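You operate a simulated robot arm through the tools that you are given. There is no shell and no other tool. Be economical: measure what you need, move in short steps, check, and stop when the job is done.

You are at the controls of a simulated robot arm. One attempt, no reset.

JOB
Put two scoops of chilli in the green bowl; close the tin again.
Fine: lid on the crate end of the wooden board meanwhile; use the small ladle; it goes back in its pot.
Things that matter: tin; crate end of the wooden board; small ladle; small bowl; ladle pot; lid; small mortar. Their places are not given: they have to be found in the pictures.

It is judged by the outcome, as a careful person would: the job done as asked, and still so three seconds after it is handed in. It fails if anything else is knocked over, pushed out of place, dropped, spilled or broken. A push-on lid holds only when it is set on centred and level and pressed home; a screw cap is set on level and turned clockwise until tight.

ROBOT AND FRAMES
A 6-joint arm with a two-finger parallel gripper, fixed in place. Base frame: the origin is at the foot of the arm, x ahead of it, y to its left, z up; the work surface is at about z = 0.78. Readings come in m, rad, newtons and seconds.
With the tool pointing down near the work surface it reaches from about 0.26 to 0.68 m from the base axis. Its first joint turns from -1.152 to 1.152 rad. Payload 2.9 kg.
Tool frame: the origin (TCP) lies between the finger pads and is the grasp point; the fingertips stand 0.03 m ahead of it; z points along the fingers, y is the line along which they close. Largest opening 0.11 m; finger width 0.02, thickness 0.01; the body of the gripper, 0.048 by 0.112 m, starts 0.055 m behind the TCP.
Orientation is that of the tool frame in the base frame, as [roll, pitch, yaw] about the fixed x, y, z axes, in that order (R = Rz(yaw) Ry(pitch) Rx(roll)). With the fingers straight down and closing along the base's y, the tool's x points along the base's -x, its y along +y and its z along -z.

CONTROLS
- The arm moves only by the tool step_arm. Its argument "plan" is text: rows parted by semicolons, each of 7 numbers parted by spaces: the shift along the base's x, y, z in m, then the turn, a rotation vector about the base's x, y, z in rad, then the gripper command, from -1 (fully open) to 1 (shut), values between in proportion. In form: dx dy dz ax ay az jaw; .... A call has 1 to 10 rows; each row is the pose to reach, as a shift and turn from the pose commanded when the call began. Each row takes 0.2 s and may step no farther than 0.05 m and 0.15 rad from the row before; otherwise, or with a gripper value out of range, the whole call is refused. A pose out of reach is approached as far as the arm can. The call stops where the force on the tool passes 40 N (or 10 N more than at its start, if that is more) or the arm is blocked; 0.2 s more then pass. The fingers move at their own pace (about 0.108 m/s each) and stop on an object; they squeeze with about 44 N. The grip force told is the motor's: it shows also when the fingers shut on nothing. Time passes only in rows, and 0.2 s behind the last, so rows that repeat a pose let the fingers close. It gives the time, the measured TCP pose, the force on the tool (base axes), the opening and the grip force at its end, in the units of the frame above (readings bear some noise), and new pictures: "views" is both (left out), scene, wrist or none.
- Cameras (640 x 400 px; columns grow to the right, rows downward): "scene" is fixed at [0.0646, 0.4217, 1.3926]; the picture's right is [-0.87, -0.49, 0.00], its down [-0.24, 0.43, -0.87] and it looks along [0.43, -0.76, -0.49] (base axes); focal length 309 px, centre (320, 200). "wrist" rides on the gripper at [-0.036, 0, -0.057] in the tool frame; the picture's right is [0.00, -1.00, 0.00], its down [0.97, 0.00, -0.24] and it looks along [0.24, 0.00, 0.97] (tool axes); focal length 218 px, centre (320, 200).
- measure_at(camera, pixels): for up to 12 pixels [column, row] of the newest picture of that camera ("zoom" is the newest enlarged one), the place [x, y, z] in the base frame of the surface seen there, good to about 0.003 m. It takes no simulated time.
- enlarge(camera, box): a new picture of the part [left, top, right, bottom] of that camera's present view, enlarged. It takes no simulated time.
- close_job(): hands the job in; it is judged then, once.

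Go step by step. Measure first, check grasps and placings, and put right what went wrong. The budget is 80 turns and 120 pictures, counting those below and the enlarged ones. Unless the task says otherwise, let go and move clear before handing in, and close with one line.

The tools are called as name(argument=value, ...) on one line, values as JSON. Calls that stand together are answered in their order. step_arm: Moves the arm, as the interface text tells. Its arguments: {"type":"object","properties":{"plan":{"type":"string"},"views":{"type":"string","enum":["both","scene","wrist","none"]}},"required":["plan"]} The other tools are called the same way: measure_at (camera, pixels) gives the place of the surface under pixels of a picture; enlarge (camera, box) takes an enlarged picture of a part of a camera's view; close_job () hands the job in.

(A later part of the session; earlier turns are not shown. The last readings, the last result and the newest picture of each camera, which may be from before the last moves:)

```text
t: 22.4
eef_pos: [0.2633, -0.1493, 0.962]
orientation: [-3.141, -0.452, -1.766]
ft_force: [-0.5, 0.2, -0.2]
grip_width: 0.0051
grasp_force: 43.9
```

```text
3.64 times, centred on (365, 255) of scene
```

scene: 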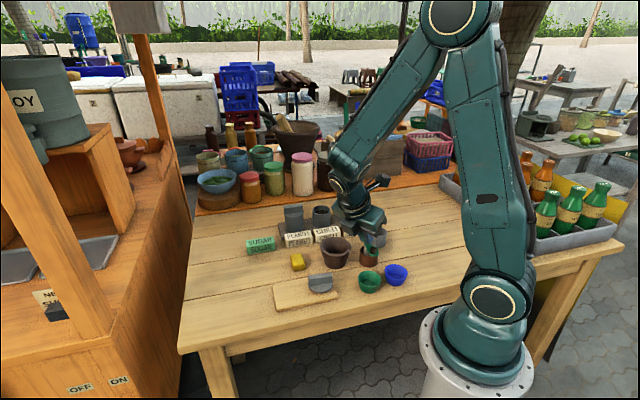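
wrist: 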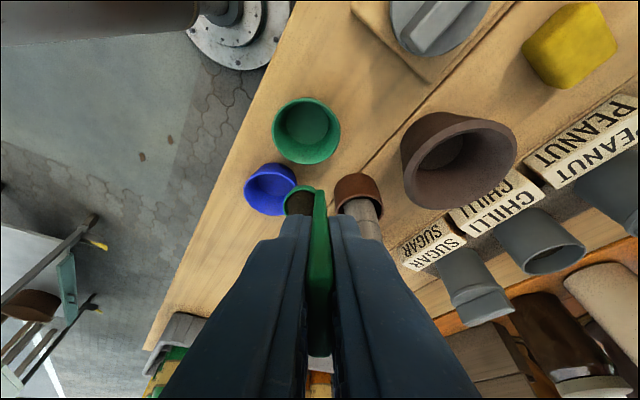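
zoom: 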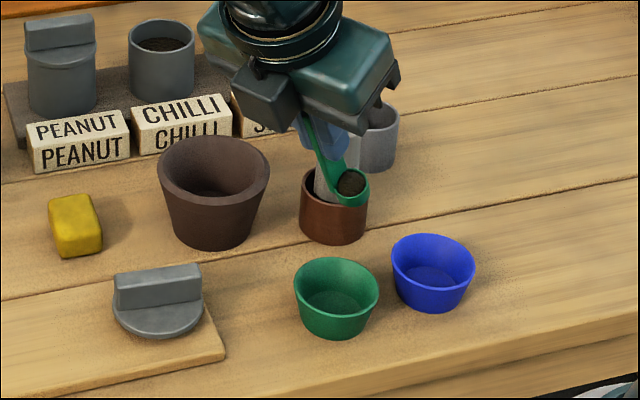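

Tilting works without trouble and nothing has spilled. Check the cup's actual place before the pour.

measure_at(camera="zoom", pixels=[[352, 183], [352, 203], [336, 190], [368, 190], [337, 285], [337, 262], [337, 320], [295, 293], [379, 292]])

```text
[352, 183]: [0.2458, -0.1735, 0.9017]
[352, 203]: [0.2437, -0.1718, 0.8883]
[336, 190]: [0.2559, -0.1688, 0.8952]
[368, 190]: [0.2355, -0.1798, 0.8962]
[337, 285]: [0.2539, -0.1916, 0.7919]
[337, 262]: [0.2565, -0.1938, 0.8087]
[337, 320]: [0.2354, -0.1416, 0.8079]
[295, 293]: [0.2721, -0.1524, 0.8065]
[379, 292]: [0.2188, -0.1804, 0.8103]
```

Lip is right over the bowl centre (0.246, -0.167). Continue tilting to 1.2 rad with the lip held in place.

step_arm(plan="0.0019 0.0096 -0.0139 -0.147 0.029 0 1; 0.0036 0.0185 -0.0192 -0.294 0.058 0 1; 0.0052 0.0265 -0.0259 -0.441 0.087 0 1; 0.0066 0.0335 -0.0336 -0.588 0.116 0 1; 0.0077 0.0392 -0.0424 -0.735 0.145 0 1; 0.0077 0.0392 -0.0424 -0.735 0.145 0 1", views="scene")

enlarge(camera="scene", box=[300, 200, 430, 310])

```text
t: 23.8
eef_pos: [0.2718, -0.1096, 0.9219]
orientation: [-3.136, -1.202, -1.769]
ft_force: [0.5, 0.5, -1.1]
grip_width: 0.0049
grasp_force: 44.4
```

scene: 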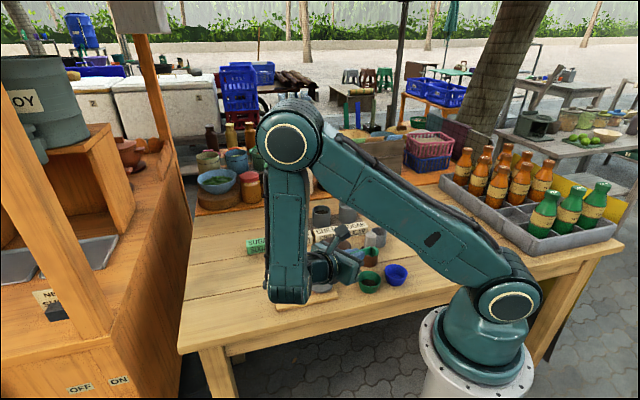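

```text
3.64 times, centred on (365, 255) of scene
```

zoom: 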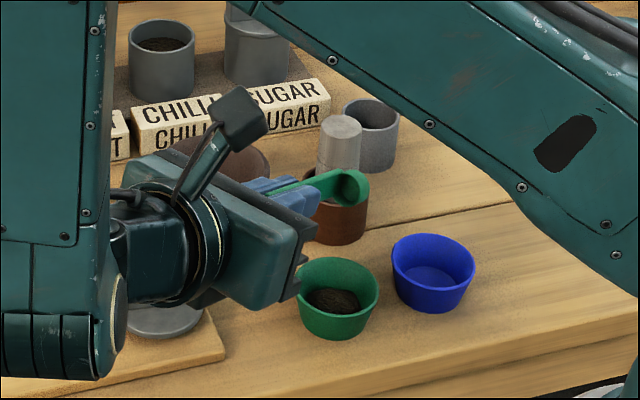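

The first scoop is in the green bowl and the cup is empty. Tilt back along the same path.

step_arm(plan="-0.0011 -0.0057 0.0088 0.147 -0.029 0 1; -0.0025 -0.0127 0.0165 0.294 -0.058 0 1; -0.0041 -0.0207 0.0232 0.441 -0.087 0 1; -0.0058 -0.0296 0.0305 0.588 -0.116 0 1; -0.0077 -0.0392 0.0424 0.735 -0.145 0 1; -0.0097 -0.0492 0.055 0.883 -0.174 0 1; -0.0117 -0.0595 0.068 1.030 -0.203 0 1; -0.0137 -0.0698 0.085 1.177 -0.232 0 1; -0.0137 -0.0698 0.1 1.177 -0.232 0 1", views="both")

enlarge(camera="scene", box=[280, 190, 430, 320])

```text
t: 25.8
eef_pos: [0.2586, -0.1802, 1.0216]
orientation: [-3.141, 0.004, -1.766]
ft_force: [0.1, 0.1, -0.8]
grip_width: 0.0049
grasp_force: 44.0
```

scene: 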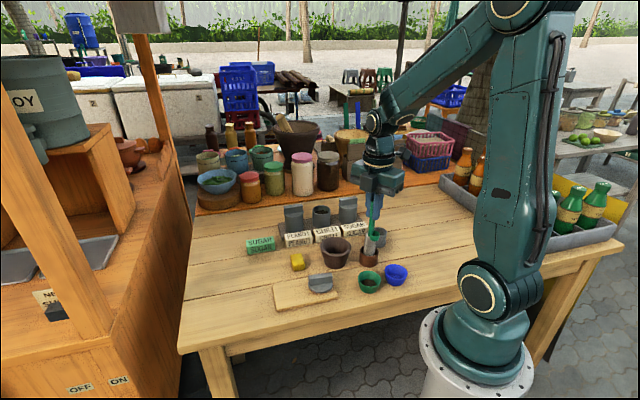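
wrist: 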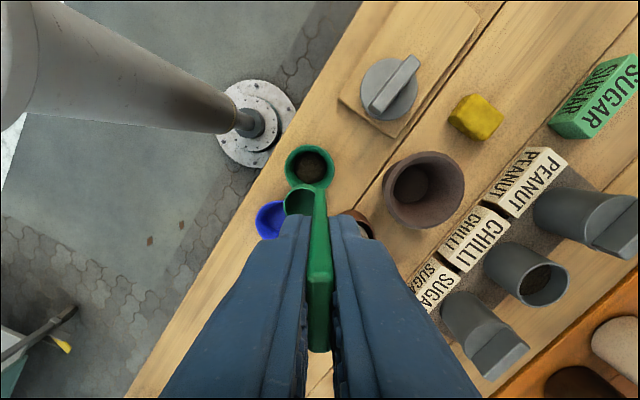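

```text
3.08 times, centred on (355, 255) of scene
```

zoom: 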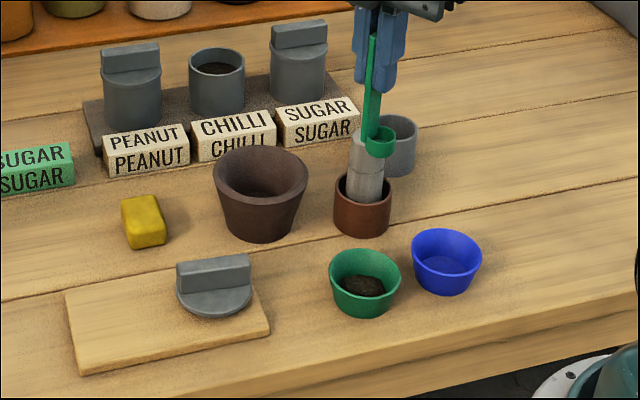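

First scoop done with nothing spilled. Carry the ladle back above the tin.

step_arm(plan="0.0235 -0.0165 0 0 0 -0.06 1; 0.0535 -0.0385 0 0 0 -0.14 1; 0.0885 -0.0635 0 0 0 -0.22 1; 0.1235 -0.0885 0 0 0 -0.30 1; 0.1585 -0.1135 0 0 0 -0.38 1; 0.1935 -0.1385 0 0 0 -0.46 1; 0.2285 -0.1635 0 0 0 -0.54 1; 0.2485 -0.1785 -0.01 0 0 -0.6 1; 0.2485 -0.1785 -0.05 0 0 -0.6 1; 0.2485 -0.1785 -0.05 0 0 -0.6 1", views="both")

enlarge(camera="wrist", box=[240, 130, 400, 250])

```text
t: 28.0
eef_pos: [0.5045, -0.3585, 0.971]
orientation: [-3.141, 0.001, -2.367]
ft_force: [0.0, 0.1, 0.1]
grip_width: 0.0047
grasp_force: 44.3
```

scene: 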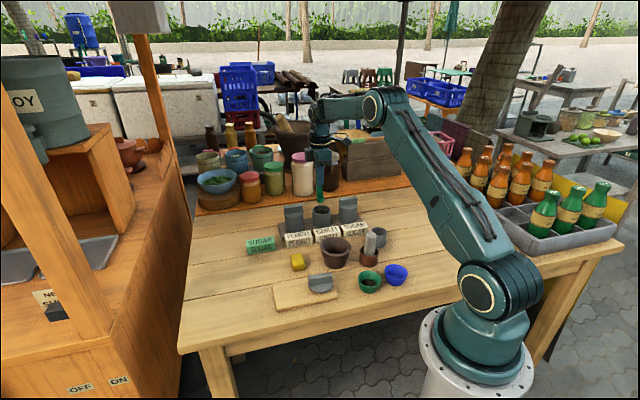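
wrist: 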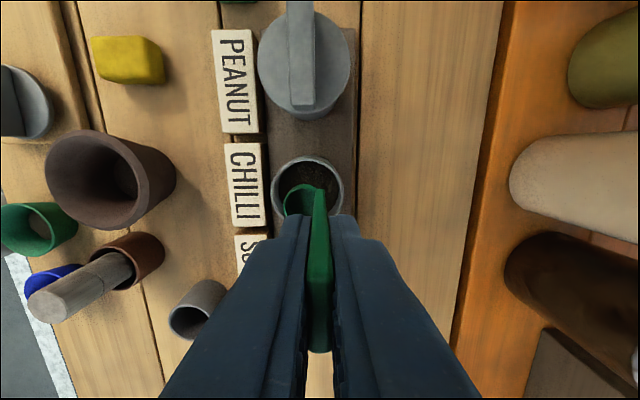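

```text
3.33 times, centred on (320, 190) of wrist
```

zoom: 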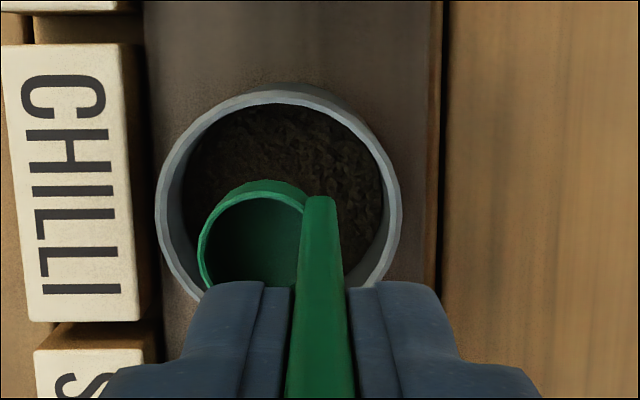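

Ladle is above the tin again. Check the powder level before the second dip.

measure_at(camera="wrist", pixels=[[302, 172], [325, 180], [310, 165], [288, 185], [335, 195], [297, 207]])

```text
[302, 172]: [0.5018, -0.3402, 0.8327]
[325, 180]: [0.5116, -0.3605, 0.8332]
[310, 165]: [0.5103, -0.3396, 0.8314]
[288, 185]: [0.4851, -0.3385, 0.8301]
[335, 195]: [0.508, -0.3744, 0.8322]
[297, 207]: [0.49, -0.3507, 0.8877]
```

Level is ~0.832. Second dip slightly deeper so the rim goes under.

step_arm(plan="0.002 0.001 -0.03 0 0 0 1; 0.002 0.001 -0.05 0 0 0 1; 0.002 0.001 -0.065 0 0 0 1; 0.002 0.001 -0.074 0 0 0 1; 0.006 0.005 -0.077 0 0 0 1; -0.001 -0.002 -0.077 0 0 0 1; 0.002 0.001 -0.074 0 0 0 1; 0.002 0.001 -0.055 0 0 0 1; 0.002 0.001 -0.03 0 0 0 1; 0.002 0.001 0 0 0 0 1", views="both")

enlarge(camera="wrist", box=[240, 130, 400, 250])

measure_at(camera="wrist", pixels=[[285, 205], [303, 188], [300, 205], [320, 195], [322, 345], [283, 213], [287, 200]])

enlarge(camera="scene", box=[280, 170, 370, 260])

```text
t: 29.3
eef_pos: [0.5124, -0.358, 0.9009]
orientation: [-3.131, 0.002, -2.367]
ft_force: [-1.1, -0.2, 5.0]
grip_width: 0.0052
grasp_force: 43.9
stopped in row 6: the force on the tool passed its limit (the readings are from after the stop); the commanded pose is now the measured one
```

scene: 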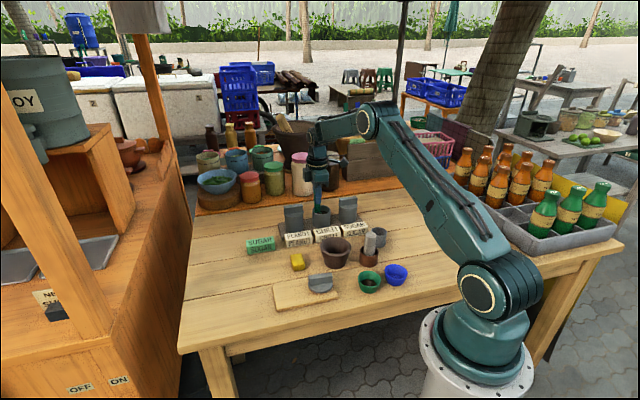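
wrist: 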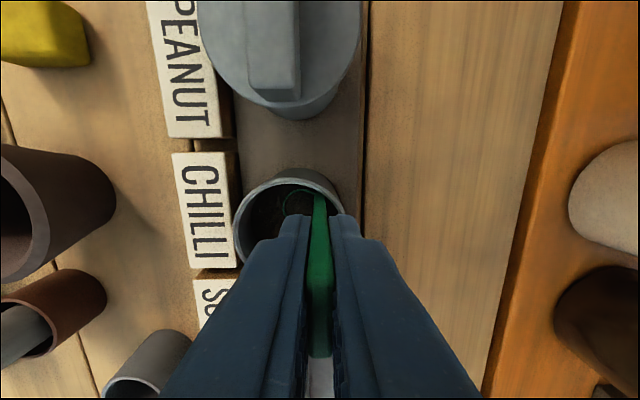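

```text
3.33 times, centred on (320, 190) of wrist
```

zoom: 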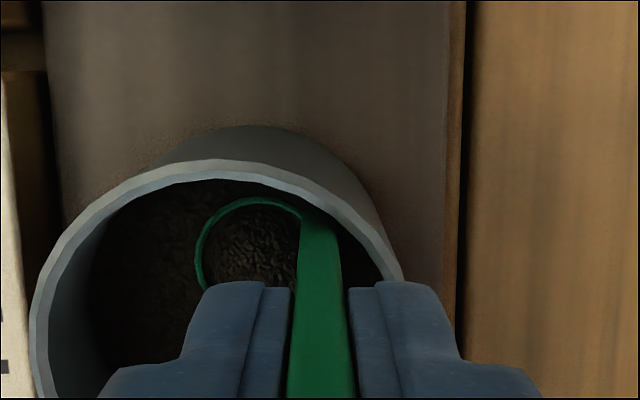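

```text
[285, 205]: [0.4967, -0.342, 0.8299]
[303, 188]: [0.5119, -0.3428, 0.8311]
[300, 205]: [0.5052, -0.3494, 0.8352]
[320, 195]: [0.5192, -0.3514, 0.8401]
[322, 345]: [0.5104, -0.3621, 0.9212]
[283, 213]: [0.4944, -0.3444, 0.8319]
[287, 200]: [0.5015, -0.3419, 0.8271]
```

```text
4.44 times, centred on (325, 215) of scene
```

zoom: 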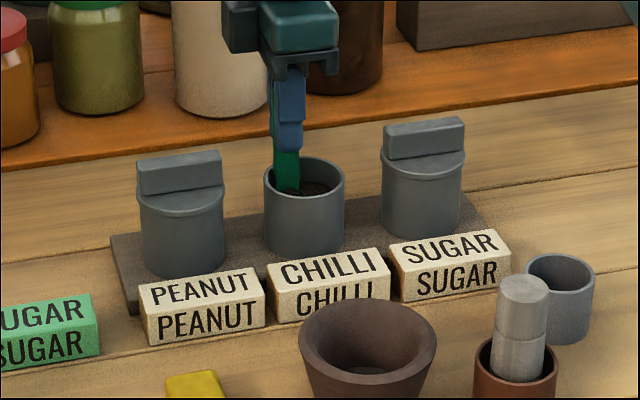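

The call stopped on contact at the bottom, but the cup is already full of chilli (wrist zoom (255,240)). Lift straight up, drifting back to centre.

step_arm(plan="-0.001 0 0.006 0 0 0 1; -0.003 0 0.018 0 0 0 1; -0.003 0 0.035 0 0 0 1; -0.003 0 0.055 0 0 0 1; -0.003 0 0.07 0 0 0 1; -0.003 0 0.07 0 0 0 1", views="both")

enlarge(camera="wrist", box=[240, 130, 400, 250])

measure_at(camera="wrist", pixels=[[285, 205], [303, 188], [300, 205], [320, 195], [322, 345], [287, 200]])

enlarge(camera="scene", box=[280, 170, 370, 260])

```text
t: 30.7
eef_pos: [0.5088, -0.3585, 0.9694]
orientation: [-3.132, 0.005, -2.367]
ft_force: [0.5, 0.1, 0.4]
grip_width: 0.0048
grasp_force: 44.1
```

scene: 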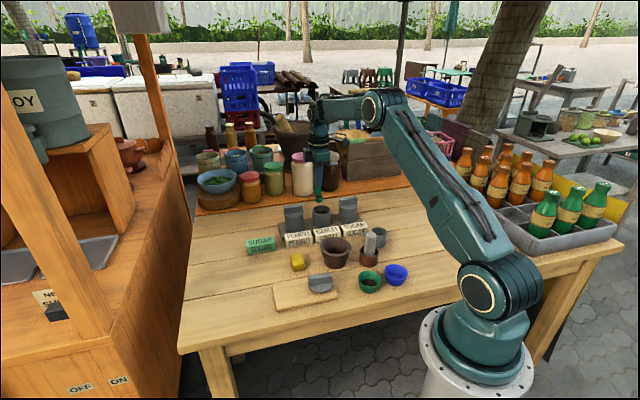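
wrist: 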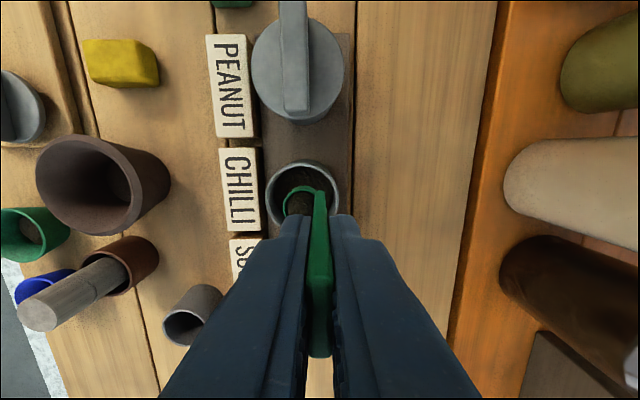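

```text
3.33 times, centred on (320, 190) of wrist
```

zoom: 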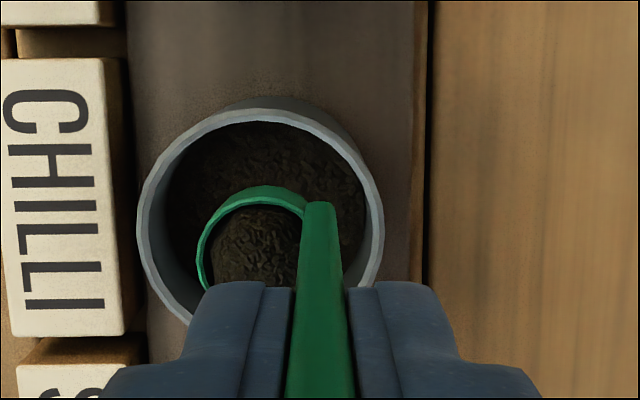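

```text
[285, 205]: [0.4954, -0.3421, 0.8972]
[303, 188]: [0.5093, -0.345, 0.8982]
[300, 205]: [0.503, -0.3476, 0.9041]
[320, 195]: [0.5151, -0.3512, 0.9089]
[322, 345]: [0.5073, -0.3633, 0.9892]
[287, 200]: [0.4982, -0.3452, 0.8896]
```

```text
4.44 times, centred on (325, 215) of scene
```

zoom: 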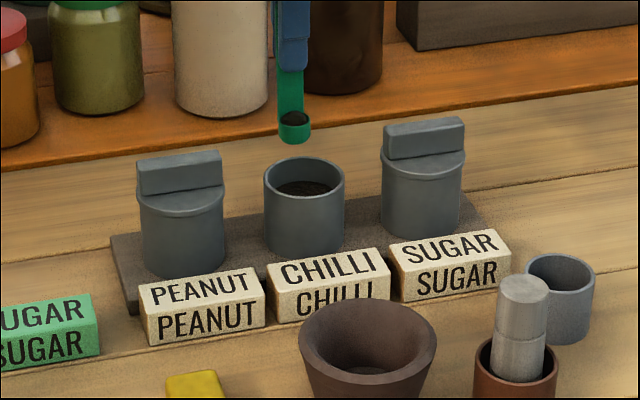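

Second scoop is full, tin unmoved. Carry to the bowl as before.

step_arm(plan="0 0 0.03 0 0 0 1; -0.02 0.015 0.05 0 0 0.06 1; -0.055 0.04 0.05 0 0 0.14 1; -0.09 0.065 0.05 0 0 0.22 1; -0.125 0.09 0.05 0 0 0.3 1; -0.16 0.115 0.05 0 0 0.38 1; -0.195 0.14 0.05 0 0 0.46 1; -0.225 0.16 0.05 0 0 0.54 1; -0.2506 0.177 0.04 0 0 0.6 1; -0.2506 0.177 0.02 0 0 0.6 1", views="both")

enlarge(camera="scene", box=[300, 200, 430, 310])

```text
t: 32.9
eef_pos: [0.2567, -0.1798, 0.9903]
orientation: [-3.132, 0.004, -1.763]
ft_force: [-0.6, -0.4, -0.9]
grip_width: 0.0047
grasp_force: 43.9
```

scene: 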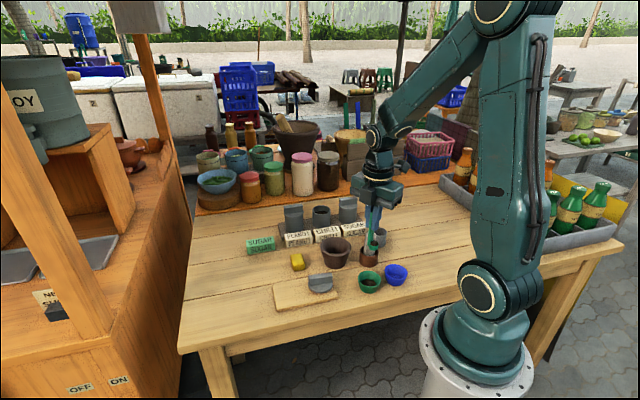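
wrist: 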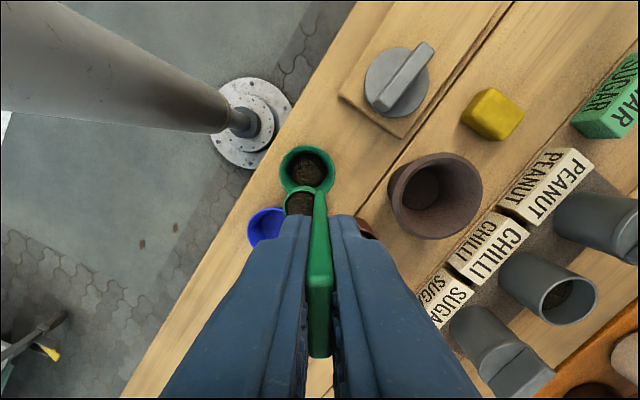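

```text
3.64 times, centred on (365, 255) of scene
```

zoom: 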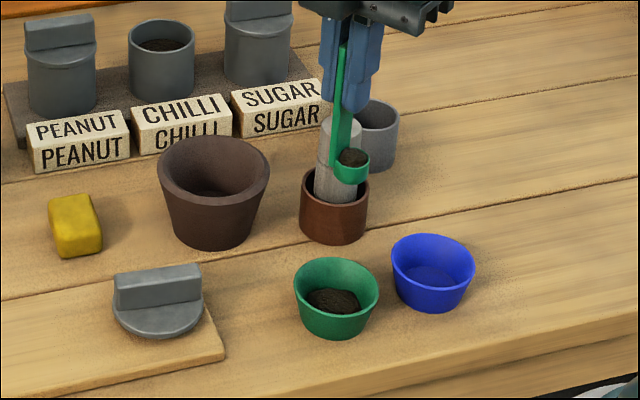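

Same position as the first pour. Do the whole tilt to 1.2 rad with the same path.

step_arm(plan="0.0030 0.0093 -0.004 -0.147 0.029 0 1; 0.0051 0.0196 -0.0148 -0.294 0.058 0 1; 0.0070 0.0296 -0.0273 -0.441 0.087 0 1; 0.0089 0.0392 -0.0412 -0.588 0.116 0 1; 0.0106 0.0481 -0.0465 -0.735 0.145 0 1; 0.0122 0.0561 -0.0532 -0.882 0.174 0 1; 0.0136 0.0631 -0.0609 -1.029 0.203 0 1; 0.0147 0.0688 -0.0697 -1.177 0.232 0 1; 0.0147 0.0688 -0.0697 -1.177 0.232 0 1; 0.0147 0.0688 -0.0697 -1.177 0.232 0 1", views="scene")

enlarge(camera="scene", box=[300, 200, 430, 310])

```text
t: 35.1
eef_pos: [0.2725, -0.1116, 0.92]
orientation: [-3.129, -1.199, -1.771]
ft_force: [-0.9, -0.2, -0.5]
grip_width: 0.0051
grasp_force: 43.8
```

scene: 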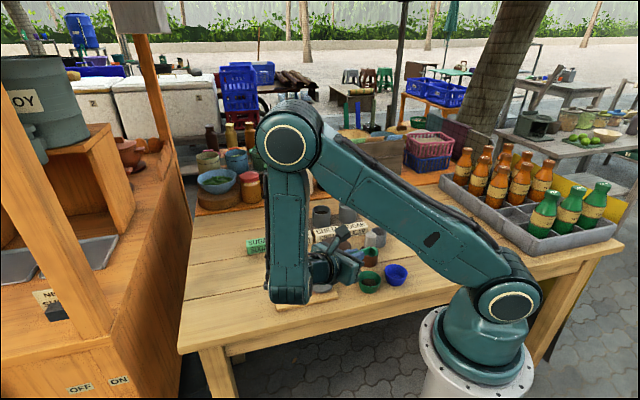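

```text
3.64 times, centred on (365, 255) of scene
```

zoom: 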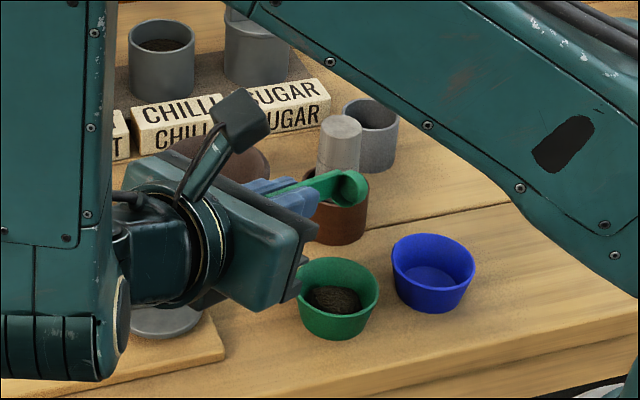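

The second scoop is in the bowl and the cup is empty. Tilt back along the same path.

step_arm(plan="-0.0011 -0.0057 0.0088 0.147 -0.029 0 1; -0.0025 -0.0127 0.0165 0.294 -0.058 0 1; -0.0041 -0.0207 0.0232 0.441 -0.087 0 1; -0.0058 -0.0296 0.0305 0.588 -0.116 0 1; -0.0077 -0.0392 0.0424 0.735 -0.145 0 1; -0.0097 -0.0492 0.055 0.883 -0.174 0 1; -0.0117 -0.0595 0.068 1.030 -0.203 0 1; -0.0137 -0.0698 0.085 1.177 -0.232 0 1; -0.0137 -0.0698 0.1 1.177 -0.232 0 1", views="both")

enlarge(camera="scene", box=[280, 190, 430, 320])

```text
t: 37.1
eef_pos: [0.2586, -0.1815, 1.0207]
orientation: [-3.131, 0.005, -1.765]
ft_force: [-0.3, -0.4, -0.2]
grip_width: 0.0047
grasp_force: 44.2
```

scene: 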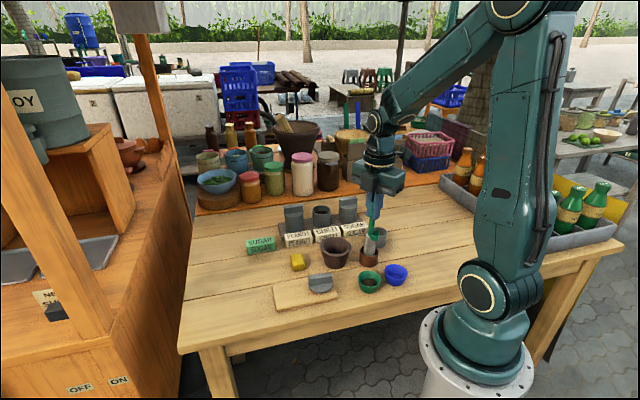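
wrist: 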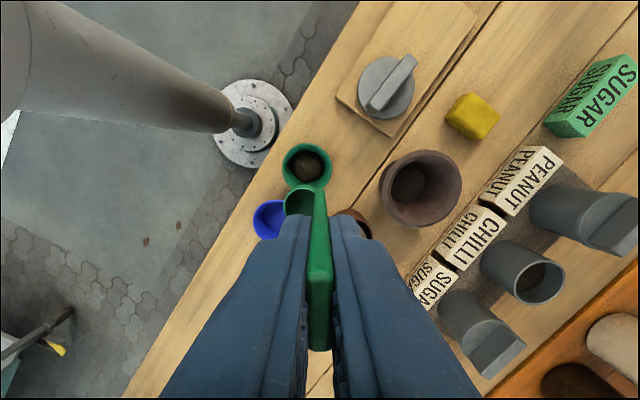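

```text
3.08 times, centred on (355, 255) of scene
```

zoom: 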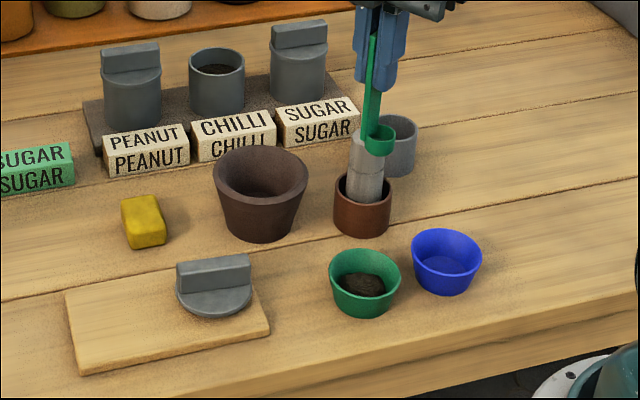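

All good. Carry the ladle to above its pot, restoring the original yaw.

step_arm(plan="0.005 -0.025 0.01 0 0 -0.08 1; 0.012 -0.06 0.01 0 0 -0.2 1; 0.02 -0.1 0.01 0 0 -0.32 1; 0.028 -0.14 0.01 0 0 -0.44 1; 0.035 -0.17 0 0 0 -0.54 1; 0.0385 -0.1887 -0.02 0 0 -0.6 1; 0.0385 -0.1887 -0.065 0 0 -0.6 1; 0.0385 -0.1887 -0.08 0 0 -0.6 1; 0.0385 -0.1887 -0.08 0 0 -0.6 1", views="both")

enlarge(camera="wrist", box=[240, 130, 400, 250])

enlarge(camera="scene", box=[340, 190, 420, 260])

```text
t: 39.1
eef_pos: [0.2978, -0.3705, 0.9396]
orientation: [-3.132, 0.003, -2.368]
ft_force: [0.1, -0.2, -0.6]
grip_width: 0.005
grasp_force: 44.4
```

scene: 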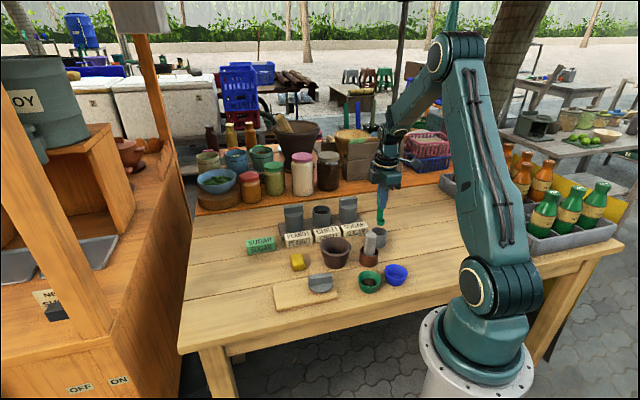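
wrist: 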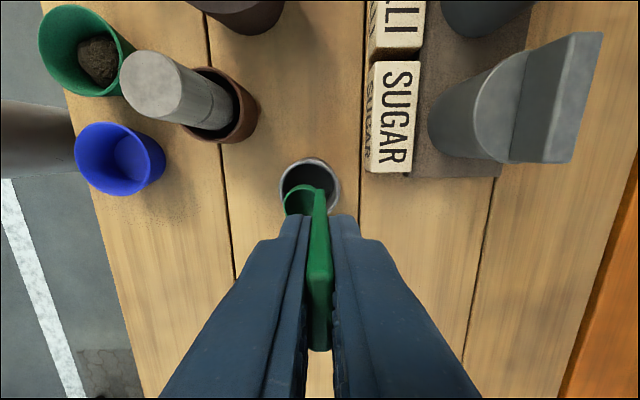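

```text
3.33 times, centred on (320, 190) of wrist
```

zoom: 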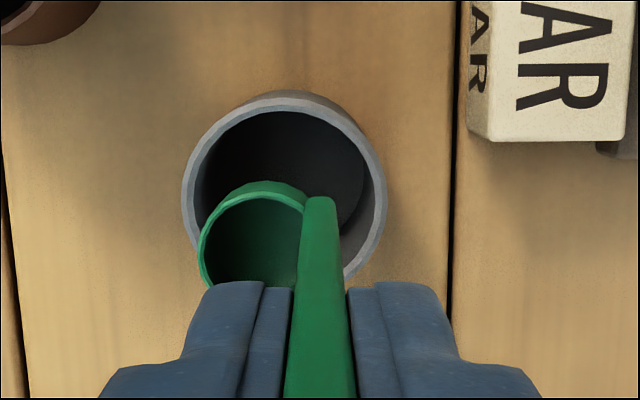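

```text
5.71 times, centred on (380, 225) of scene
```

zoom: 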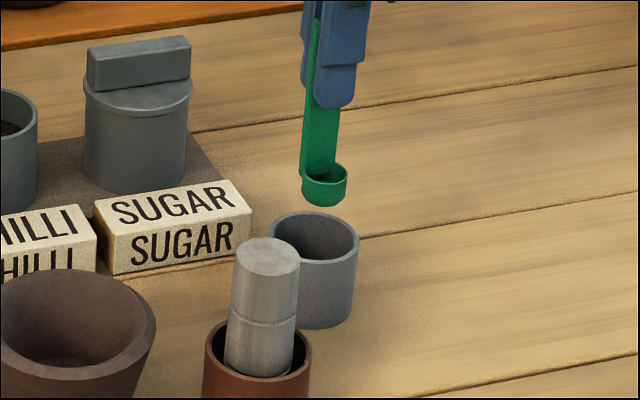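

Pot centre is about 3–4 mm to tool −x of the ladle; correct and insert to just above the pot floor (TCP ≈ 0.870).

step_arm(plan="0.002 0.002 -0.02 0 0 0 1; 0.002 0.002 -0.04 0 0 0 1; 0.002 0.002 -0.058 0 0 0 1; 0.002 0.002 -0.066 0 0 0 1; 0.002 0.002 -0.0695 0 0 0 1; 0.002 0.002 -0.0695 0 0 0 1", views="both")

enlarge(camera="scene", box=[340, 190, 420, 260])

```text
t: 40.5
eef_pos: [0.302, -0.3688, 0.8718]
orientation: [-3.13, 0.003, -2.367]
ft_force: [-0.6, 0.7, 12.8]
grip_width: 0.005
grasp_force: 44.1
```

scene: 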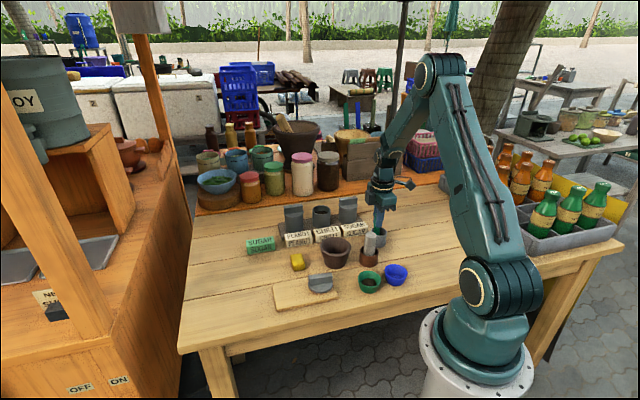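
wrist: 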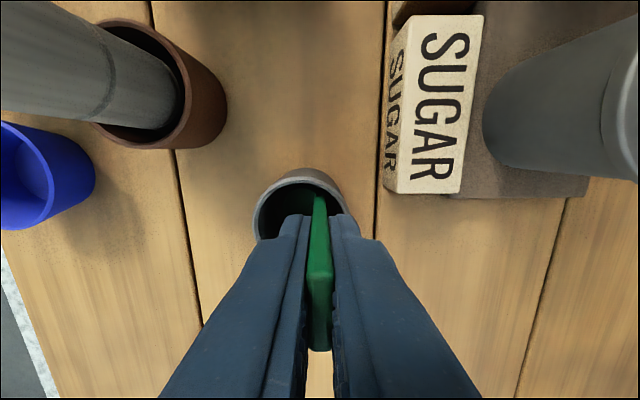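

```text
5.71 times, centred on (380, 225) of scene
```

zoom: 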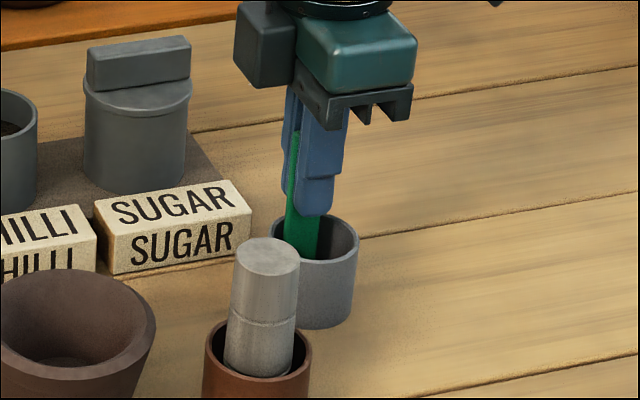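

Ladle bottom rests on the pot floor (13 N). Ease up 1 mm, open and rise.

step_arm(plan="0 0 0.001 0 0 0 0.9; 0 0 0.001 0 0 0 0.5; 0 0 0.001 0 0 0 0.3; 0 0 0.001 0 0 0 0.3; 0 0 0.02 0 0 0 0.3; 0 0 0.06 0 0 0 0.3; 0 0 0.11 0 0 0 0.2; 0 0 0.15 0 0 0 0.2", views="both")

enlarge(camera="scene", box=[280, 180, 430, 310])

```text
t: 42.3
eef_pos: [0.3017, -0.3657, 1.0213]
orientation: [-3.13, 0.004, -2.367]
ft_force: [-0.2, 0.0, 0.1]
grip_width: 0.0438
grasp_force: 0.0
```

scene: 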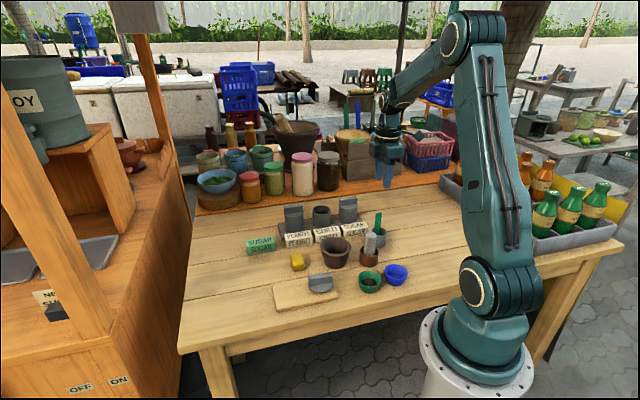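
wrist: 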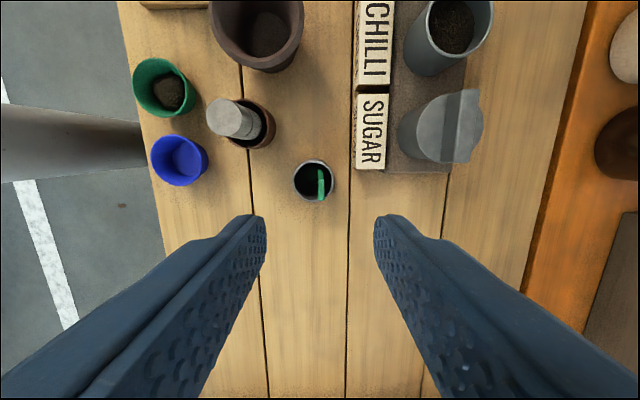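

```text
3.08 times, centred on (355, 245) of scene
```

zoom: 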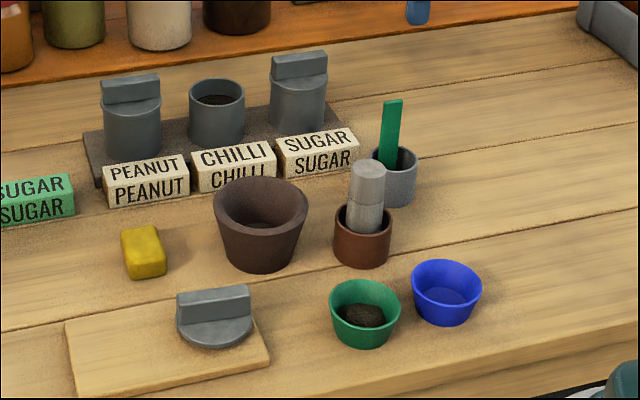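

The ladle is back in its pot. Now go over the lid, levelling the tool (small roll correction) and restoring the yaw to -2.43.

step_arm(plan="0.01 0.045 0.01 0.003 0.006 -0.03 0.2; 0.02 0.09 0.01 0.0055 0.011 -0.063 0.2; 0.03 0.135 0.01 0.0055 0.011 -0.063 0.2; 0.04 0.18 0.01 0.0055 0.011 -0.063 0.2; 0.05 0.226 0 0.0055 0.011 -0.063 0.2; 0.0575 0.271 -0.01 0.0055 0.011 -0.063 0; 0.0575 0.271 -0.06 0.0055 0.011 -0.063 0; 0.0575 0.271 -0.1 0.0055 0.011 -0.063 0; 0.0575 0.271 -0.1 0.0055 0.011 -0.063 0", views="both")

enlarge(camera="wrist", box=[240, 120, 400, 280])

```text
t: 44.3
eef_pos: [0.3574, -0.0978, 0.9194]
orientation: [3.138, -0.001, -2.429]
ft_force: [0.0, 0.4, 0.3]
grip_width: 0.0549
grasp_force: 0.1
```

scene: 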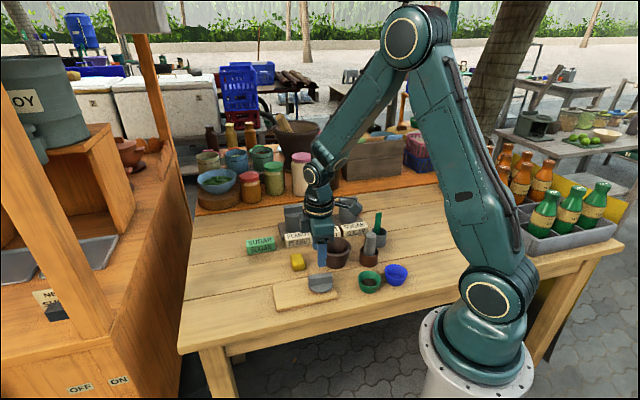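
wrist: 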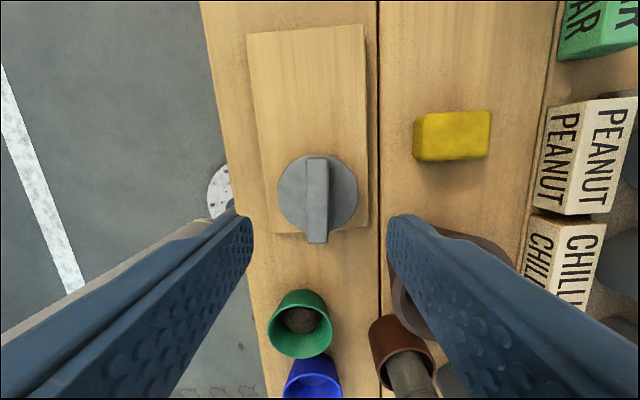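

```text
2.50 times, centred on (320, 200) of wrist
```

zoom: 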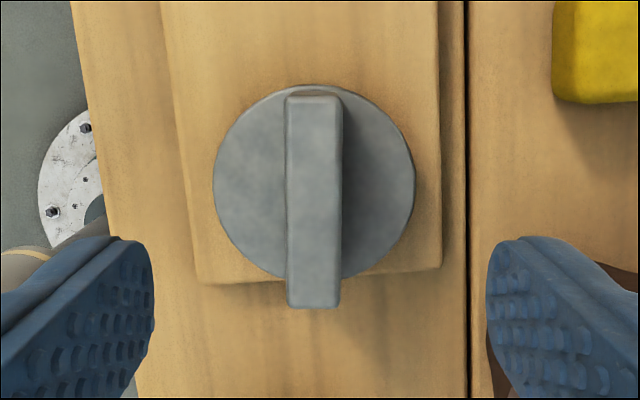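

Lid bar is nearly centred (column 317.6); adjust ~2 mm and descend to grip it.

step_arm(plan="-0.0023 -0.0004 -0.04 0 0 0 0; -0.0023 -0.0004 -0.07 0 0 0 0; -0.0023 -0.0004 -0.081 0 0 0 0; -0.0023 -0.0004 -0.081 0 0 0 0.5; -0.0023 -0.0004 -0.081 0 0 0 1; -0.0023 -0.0004 -0.081 0 0 0 1; -0.0023 -0.0004 -0.081 0 0 0 1", views="wrist")

```text
t: 45.9
eef_pos: [0.3547, -0.0982, 0.8391]
orientation: [3.138, -0.002, -2.431]
ft_force: [-0.4, 0.0, 0.3]
grip_width: 0.0147
grasp_force: 44.0
```

wrist: 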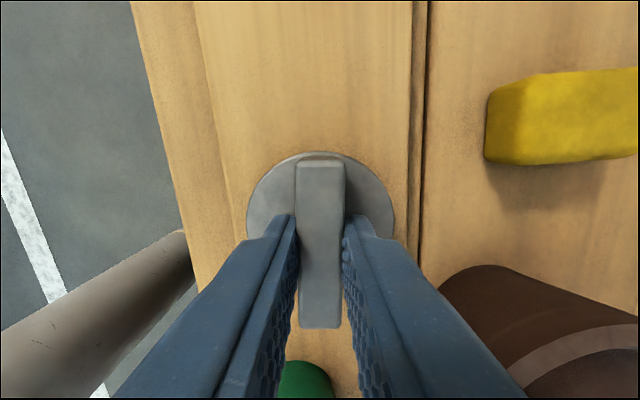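

Lid gripped centred (0.0147, disc concentric in view). Lift and carry it back to hover above the tin, centre (0.495, -0.353) from three rim views.

step_arm(plan="0 0 0.04 0 0 0 1; 0 0 0.09 0 0 0 1; 0.015 -0.028 0.13 0 0 0 1; 0.039 -0.07 0.135 0 0 0 1; 0.063 -0.113 0.135 0 0 0 1; 0.087 -0.156 0.135 0 0 0 1; 0.111 -0.199 0.135 0 0 0 1; 0.13 -0.235 0.13 0 0 0 1; 0.14 -0.2548 0.115 0 0 0 1; 0.14 -0.2548 0.09 0 0 0 1", views="both")

enlarge(camera="scene", box=[285, 170, 365, 240])

```text
refused: row 3 steps farther than a row can; nothing moved
```

```text
5.71 times, centred on (325, 205) of scene
```

zoom: 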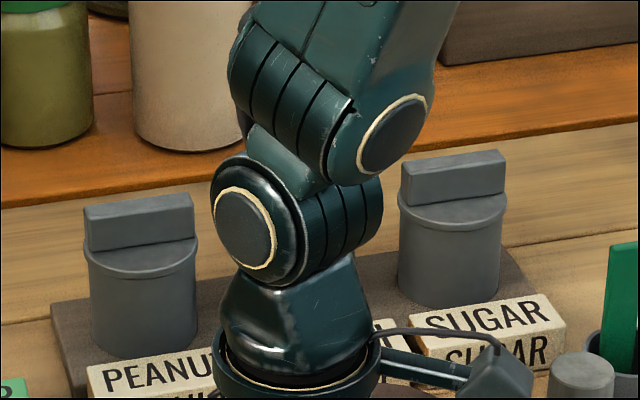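

The plan was refused for a step slightly too long; I'll resend with shorter steps.

step_arm(plan="0 0 0.045 0 0 0 1; 0 0 0.09 0 0 0 1; 0.012 -0.022 0.125 0 0 0 1; 0.034 -0.063 0.135 0 0 0 1; 0.057 -0.105 0.135 0 0 0 1; 0.08 -0.147 0.135 0 0 0 1; 0.103 -0.189 0.135 0 0 0 1; 0.126 -0.23 0.13 0 0 0 1; 0.14 -0.2548 0.11 0 0 0 1; 0.14 -0.2548 0.09 0 0 0 1", views="both")

enlarge(camera="scene", box=[285, 170, 365, 240])

```text
t: 48.1
eef_pos: [0.4947, -0.3517, 0.9306]
orientation: [3.14, -0.002, -2.429]
ft_force: [-0.6, 0.5, -0.1]
grip_width: 0.015
grasp_force: 44.3
```

scene: 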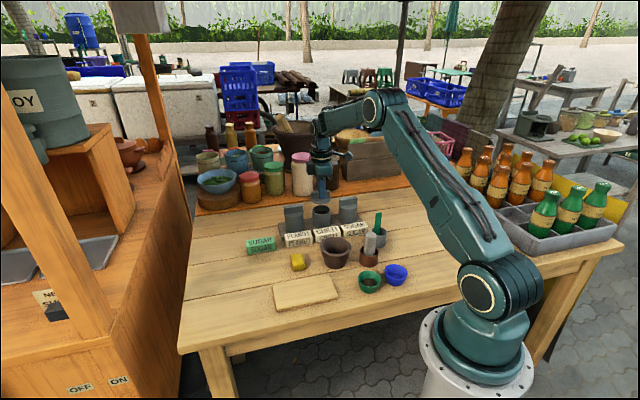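
wrist: 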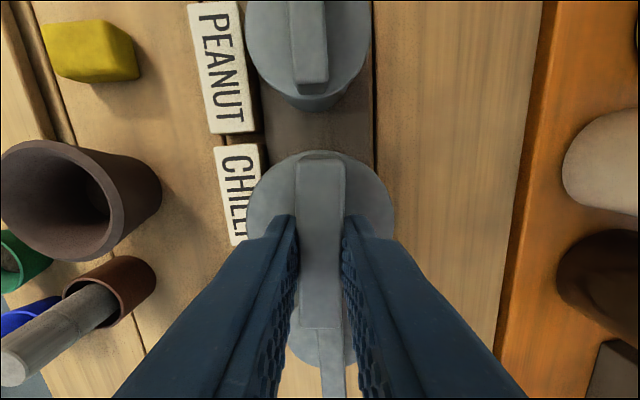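

```text
5.71 times, centred on (325, 205) of scene
```

zoom: 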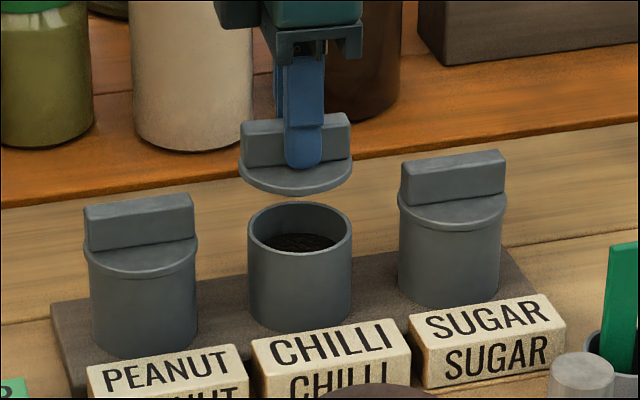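

In the scene zoom the lid (centre column 295) and the tin rim (299) differ by ~2 mm. Measure both more exactly.

measure_at(camera="zoom", pixels=[[241, 165], [350, 162], [295, 185], [260, 182], [332, 182], [250, 230], [350, 228], [300, 253], [300, 205], [270, 210], [335, 248]])

enlarge(camera="scene", box=[305, 185, 340, 225])

```text
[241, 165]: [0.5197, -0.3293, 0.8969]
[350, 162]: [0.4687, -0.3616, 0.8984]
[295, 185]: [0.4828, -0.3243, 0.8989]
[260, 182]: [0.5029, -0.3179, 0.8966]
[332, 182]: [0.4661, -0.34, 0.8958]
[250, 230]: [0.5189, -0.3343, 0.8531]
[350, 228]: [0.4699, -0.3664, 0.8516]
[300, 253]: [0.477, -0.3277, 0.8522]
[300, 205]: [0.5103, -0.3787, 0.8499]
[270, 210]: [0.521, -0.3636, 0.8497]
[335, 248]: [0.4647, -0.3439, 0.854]
```

```text
10.00 times, centred on (322, 205) of scene
```

zoom: 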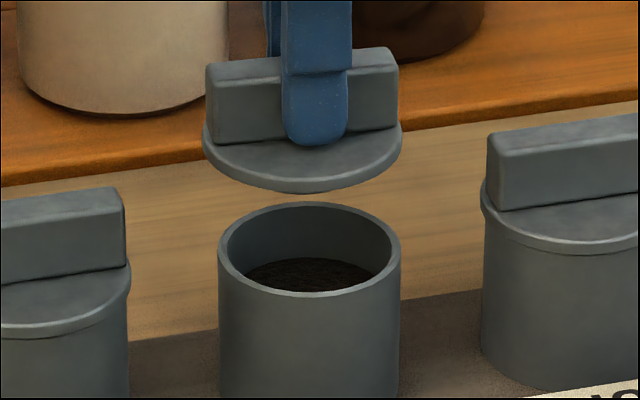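

Lid is ~2 mm left of the tin centre in the scene. Correct and lower to ~5 mm above the rim, then look again.

step_arm(plan="-0.002 0 -0.012 0 0 0 1; -0.002 0 -0.022 0 0 0 1; -0.002 0 -0.03 0 0 0 1; -0.002 0 -0.03 0 0 0 1", views="both")

enlarge(camera="scene", box=[300, 190, 340, 230])

enlarge(camera="wrist", box=[240, 130, 400, 250])

```text
t: 49.1
eef_pos: [0.4928, -0.3513, 0.9008]
orientation: [3.139, -0.001, -2.43]
ft_force: [0.4, 1.1, -0.7]
grip_width: 0.0144
grasp_force: 43.9
```

scene: 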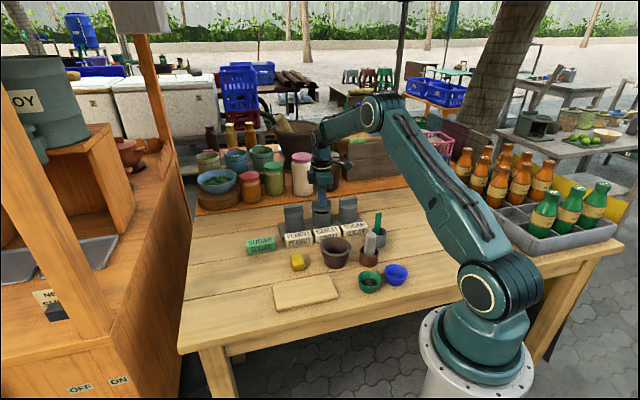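
wrist: 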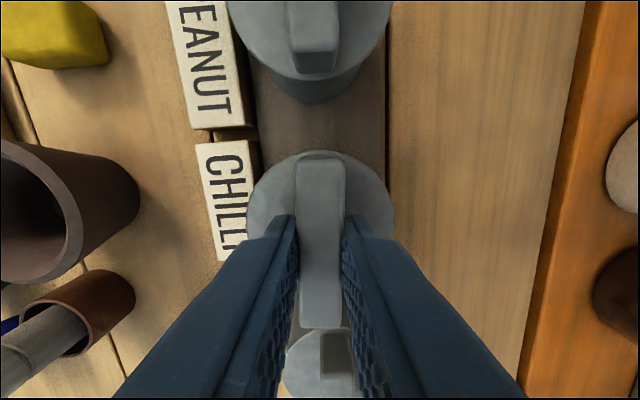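

```text
10.00 times, centred on (320, 210) of scene
```

zoom: 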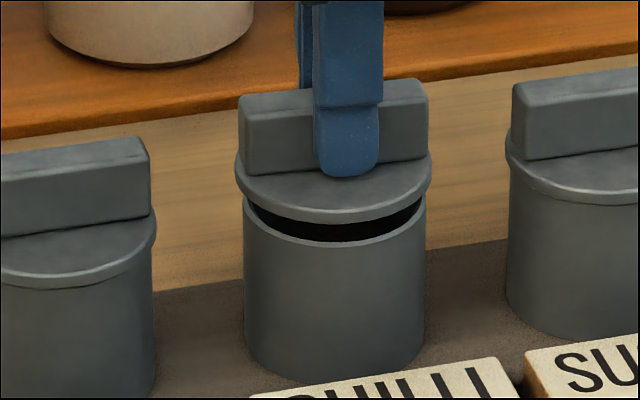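

```text
3.33 times, centred on (320, 190) of wrist
```

zoom: 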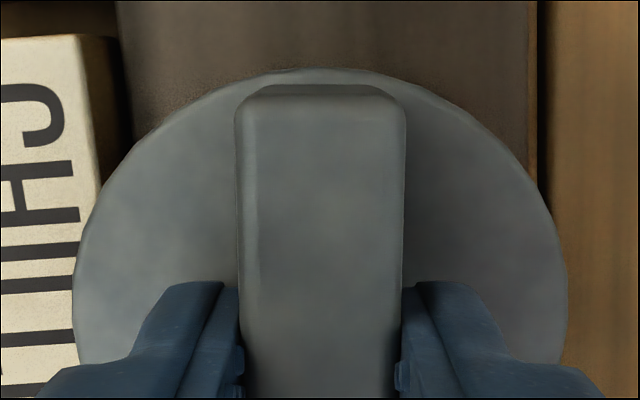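

Laterally the lid now matches the tin (334 vs 335.5). Check lid height and depth relation by measuring disc tops of this and the neighbouring lids.

measure_at(camera="wrist", pixels=[[265, 200], [275, 180], [285, 170], [360, 175], [375, 195], [385, 215], [270, 20], [265, 40], [355, 30], [370, 15], [280, 55], [350, 55]])

enlarge(camera="scene", box=[280, 185, 362, 237])

measure_at(camera="scene", pixels=[[313.5, 207], [317, 210], [321, 211], [325, 210], [329, 207], [313.5, 212], [317, 214.5], [321, 215.5], [325, 215], [329.5, 213]])

```text
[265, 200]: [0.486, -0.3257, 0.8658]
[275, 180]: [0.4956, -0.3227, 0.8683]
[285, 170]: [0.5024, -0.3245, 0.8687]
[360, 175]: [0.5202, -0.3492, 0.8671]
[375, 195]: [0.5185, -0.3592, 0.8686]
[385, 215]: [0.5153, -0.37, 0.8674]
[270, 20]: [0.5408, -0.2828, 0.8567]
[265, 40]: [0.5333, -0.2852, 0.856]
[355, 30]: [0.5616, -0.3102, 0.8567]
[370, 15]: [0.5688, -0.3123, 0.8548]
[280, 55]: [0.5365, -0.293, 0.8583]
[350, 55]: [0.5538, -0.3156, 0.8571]
```

```text
7.69 times, centred on (321, 211) of scene
```

zoom: 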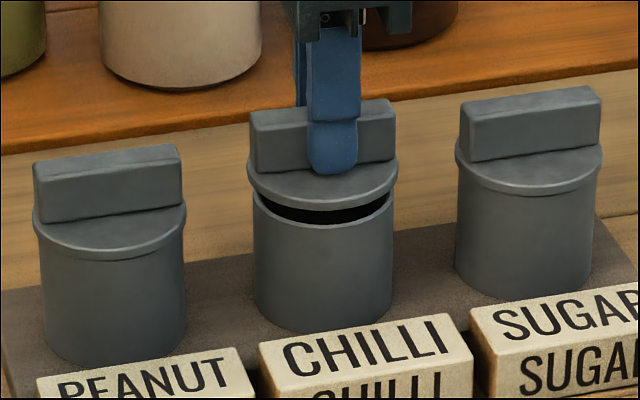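

```text
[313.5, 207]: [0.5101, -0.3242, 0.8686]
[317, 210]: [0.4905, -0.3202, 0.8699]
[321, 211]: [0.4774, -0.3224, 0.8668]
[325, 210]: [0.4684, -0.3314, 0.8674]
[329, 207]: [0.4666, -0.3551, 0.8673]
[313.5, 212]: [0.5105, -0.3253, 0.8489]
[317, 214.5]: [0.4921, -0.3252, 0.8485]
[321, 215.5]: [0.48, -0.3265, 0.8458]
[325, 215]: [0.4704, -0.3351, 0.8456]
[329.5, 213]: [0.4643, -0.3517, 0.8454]
```

Disc gap is ~11 mm and the edges agree within 2 mm, so the lid is centred. Press down gradually.

step_arm(plan="0 0 -0.005 0 0 0 1; 0 0 -0.008 0 0 0 1; 0 0 -0.010 0 0 0 1; 0 0 -0.012 0 0 0 1; 0 0 -0.014 0 0 0 1; 0 0 -0.016 0 0 0 1", views="scene")

enlarge(camera="scene", box=[280, 185, 362, 237])

```text
t: 50.5
eef_pos: [0.4926, -0.3539, 0.887]
orientation: [-3.134, 0.0, -2.431]
ft_force: [1.4, -10.6, 28.1]
grip_width: 0.0145
grasp_force: 44.0
```

scene: 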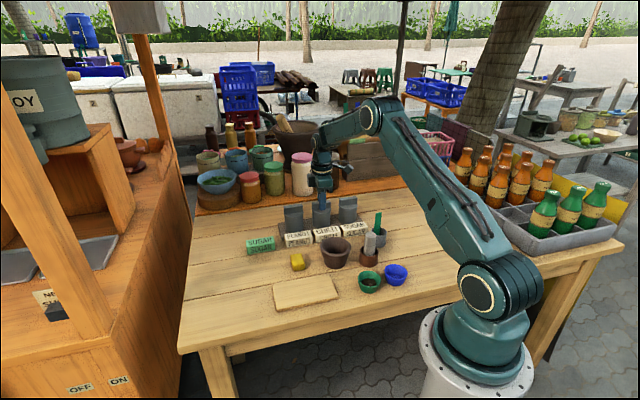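

```text
7.69 times, centred on (321, 211) of scene
```

zoom: 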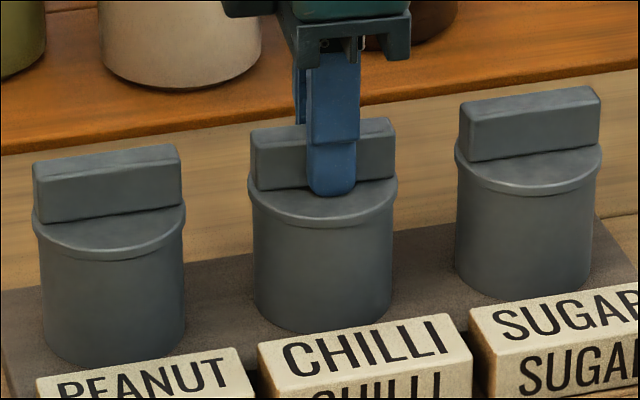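

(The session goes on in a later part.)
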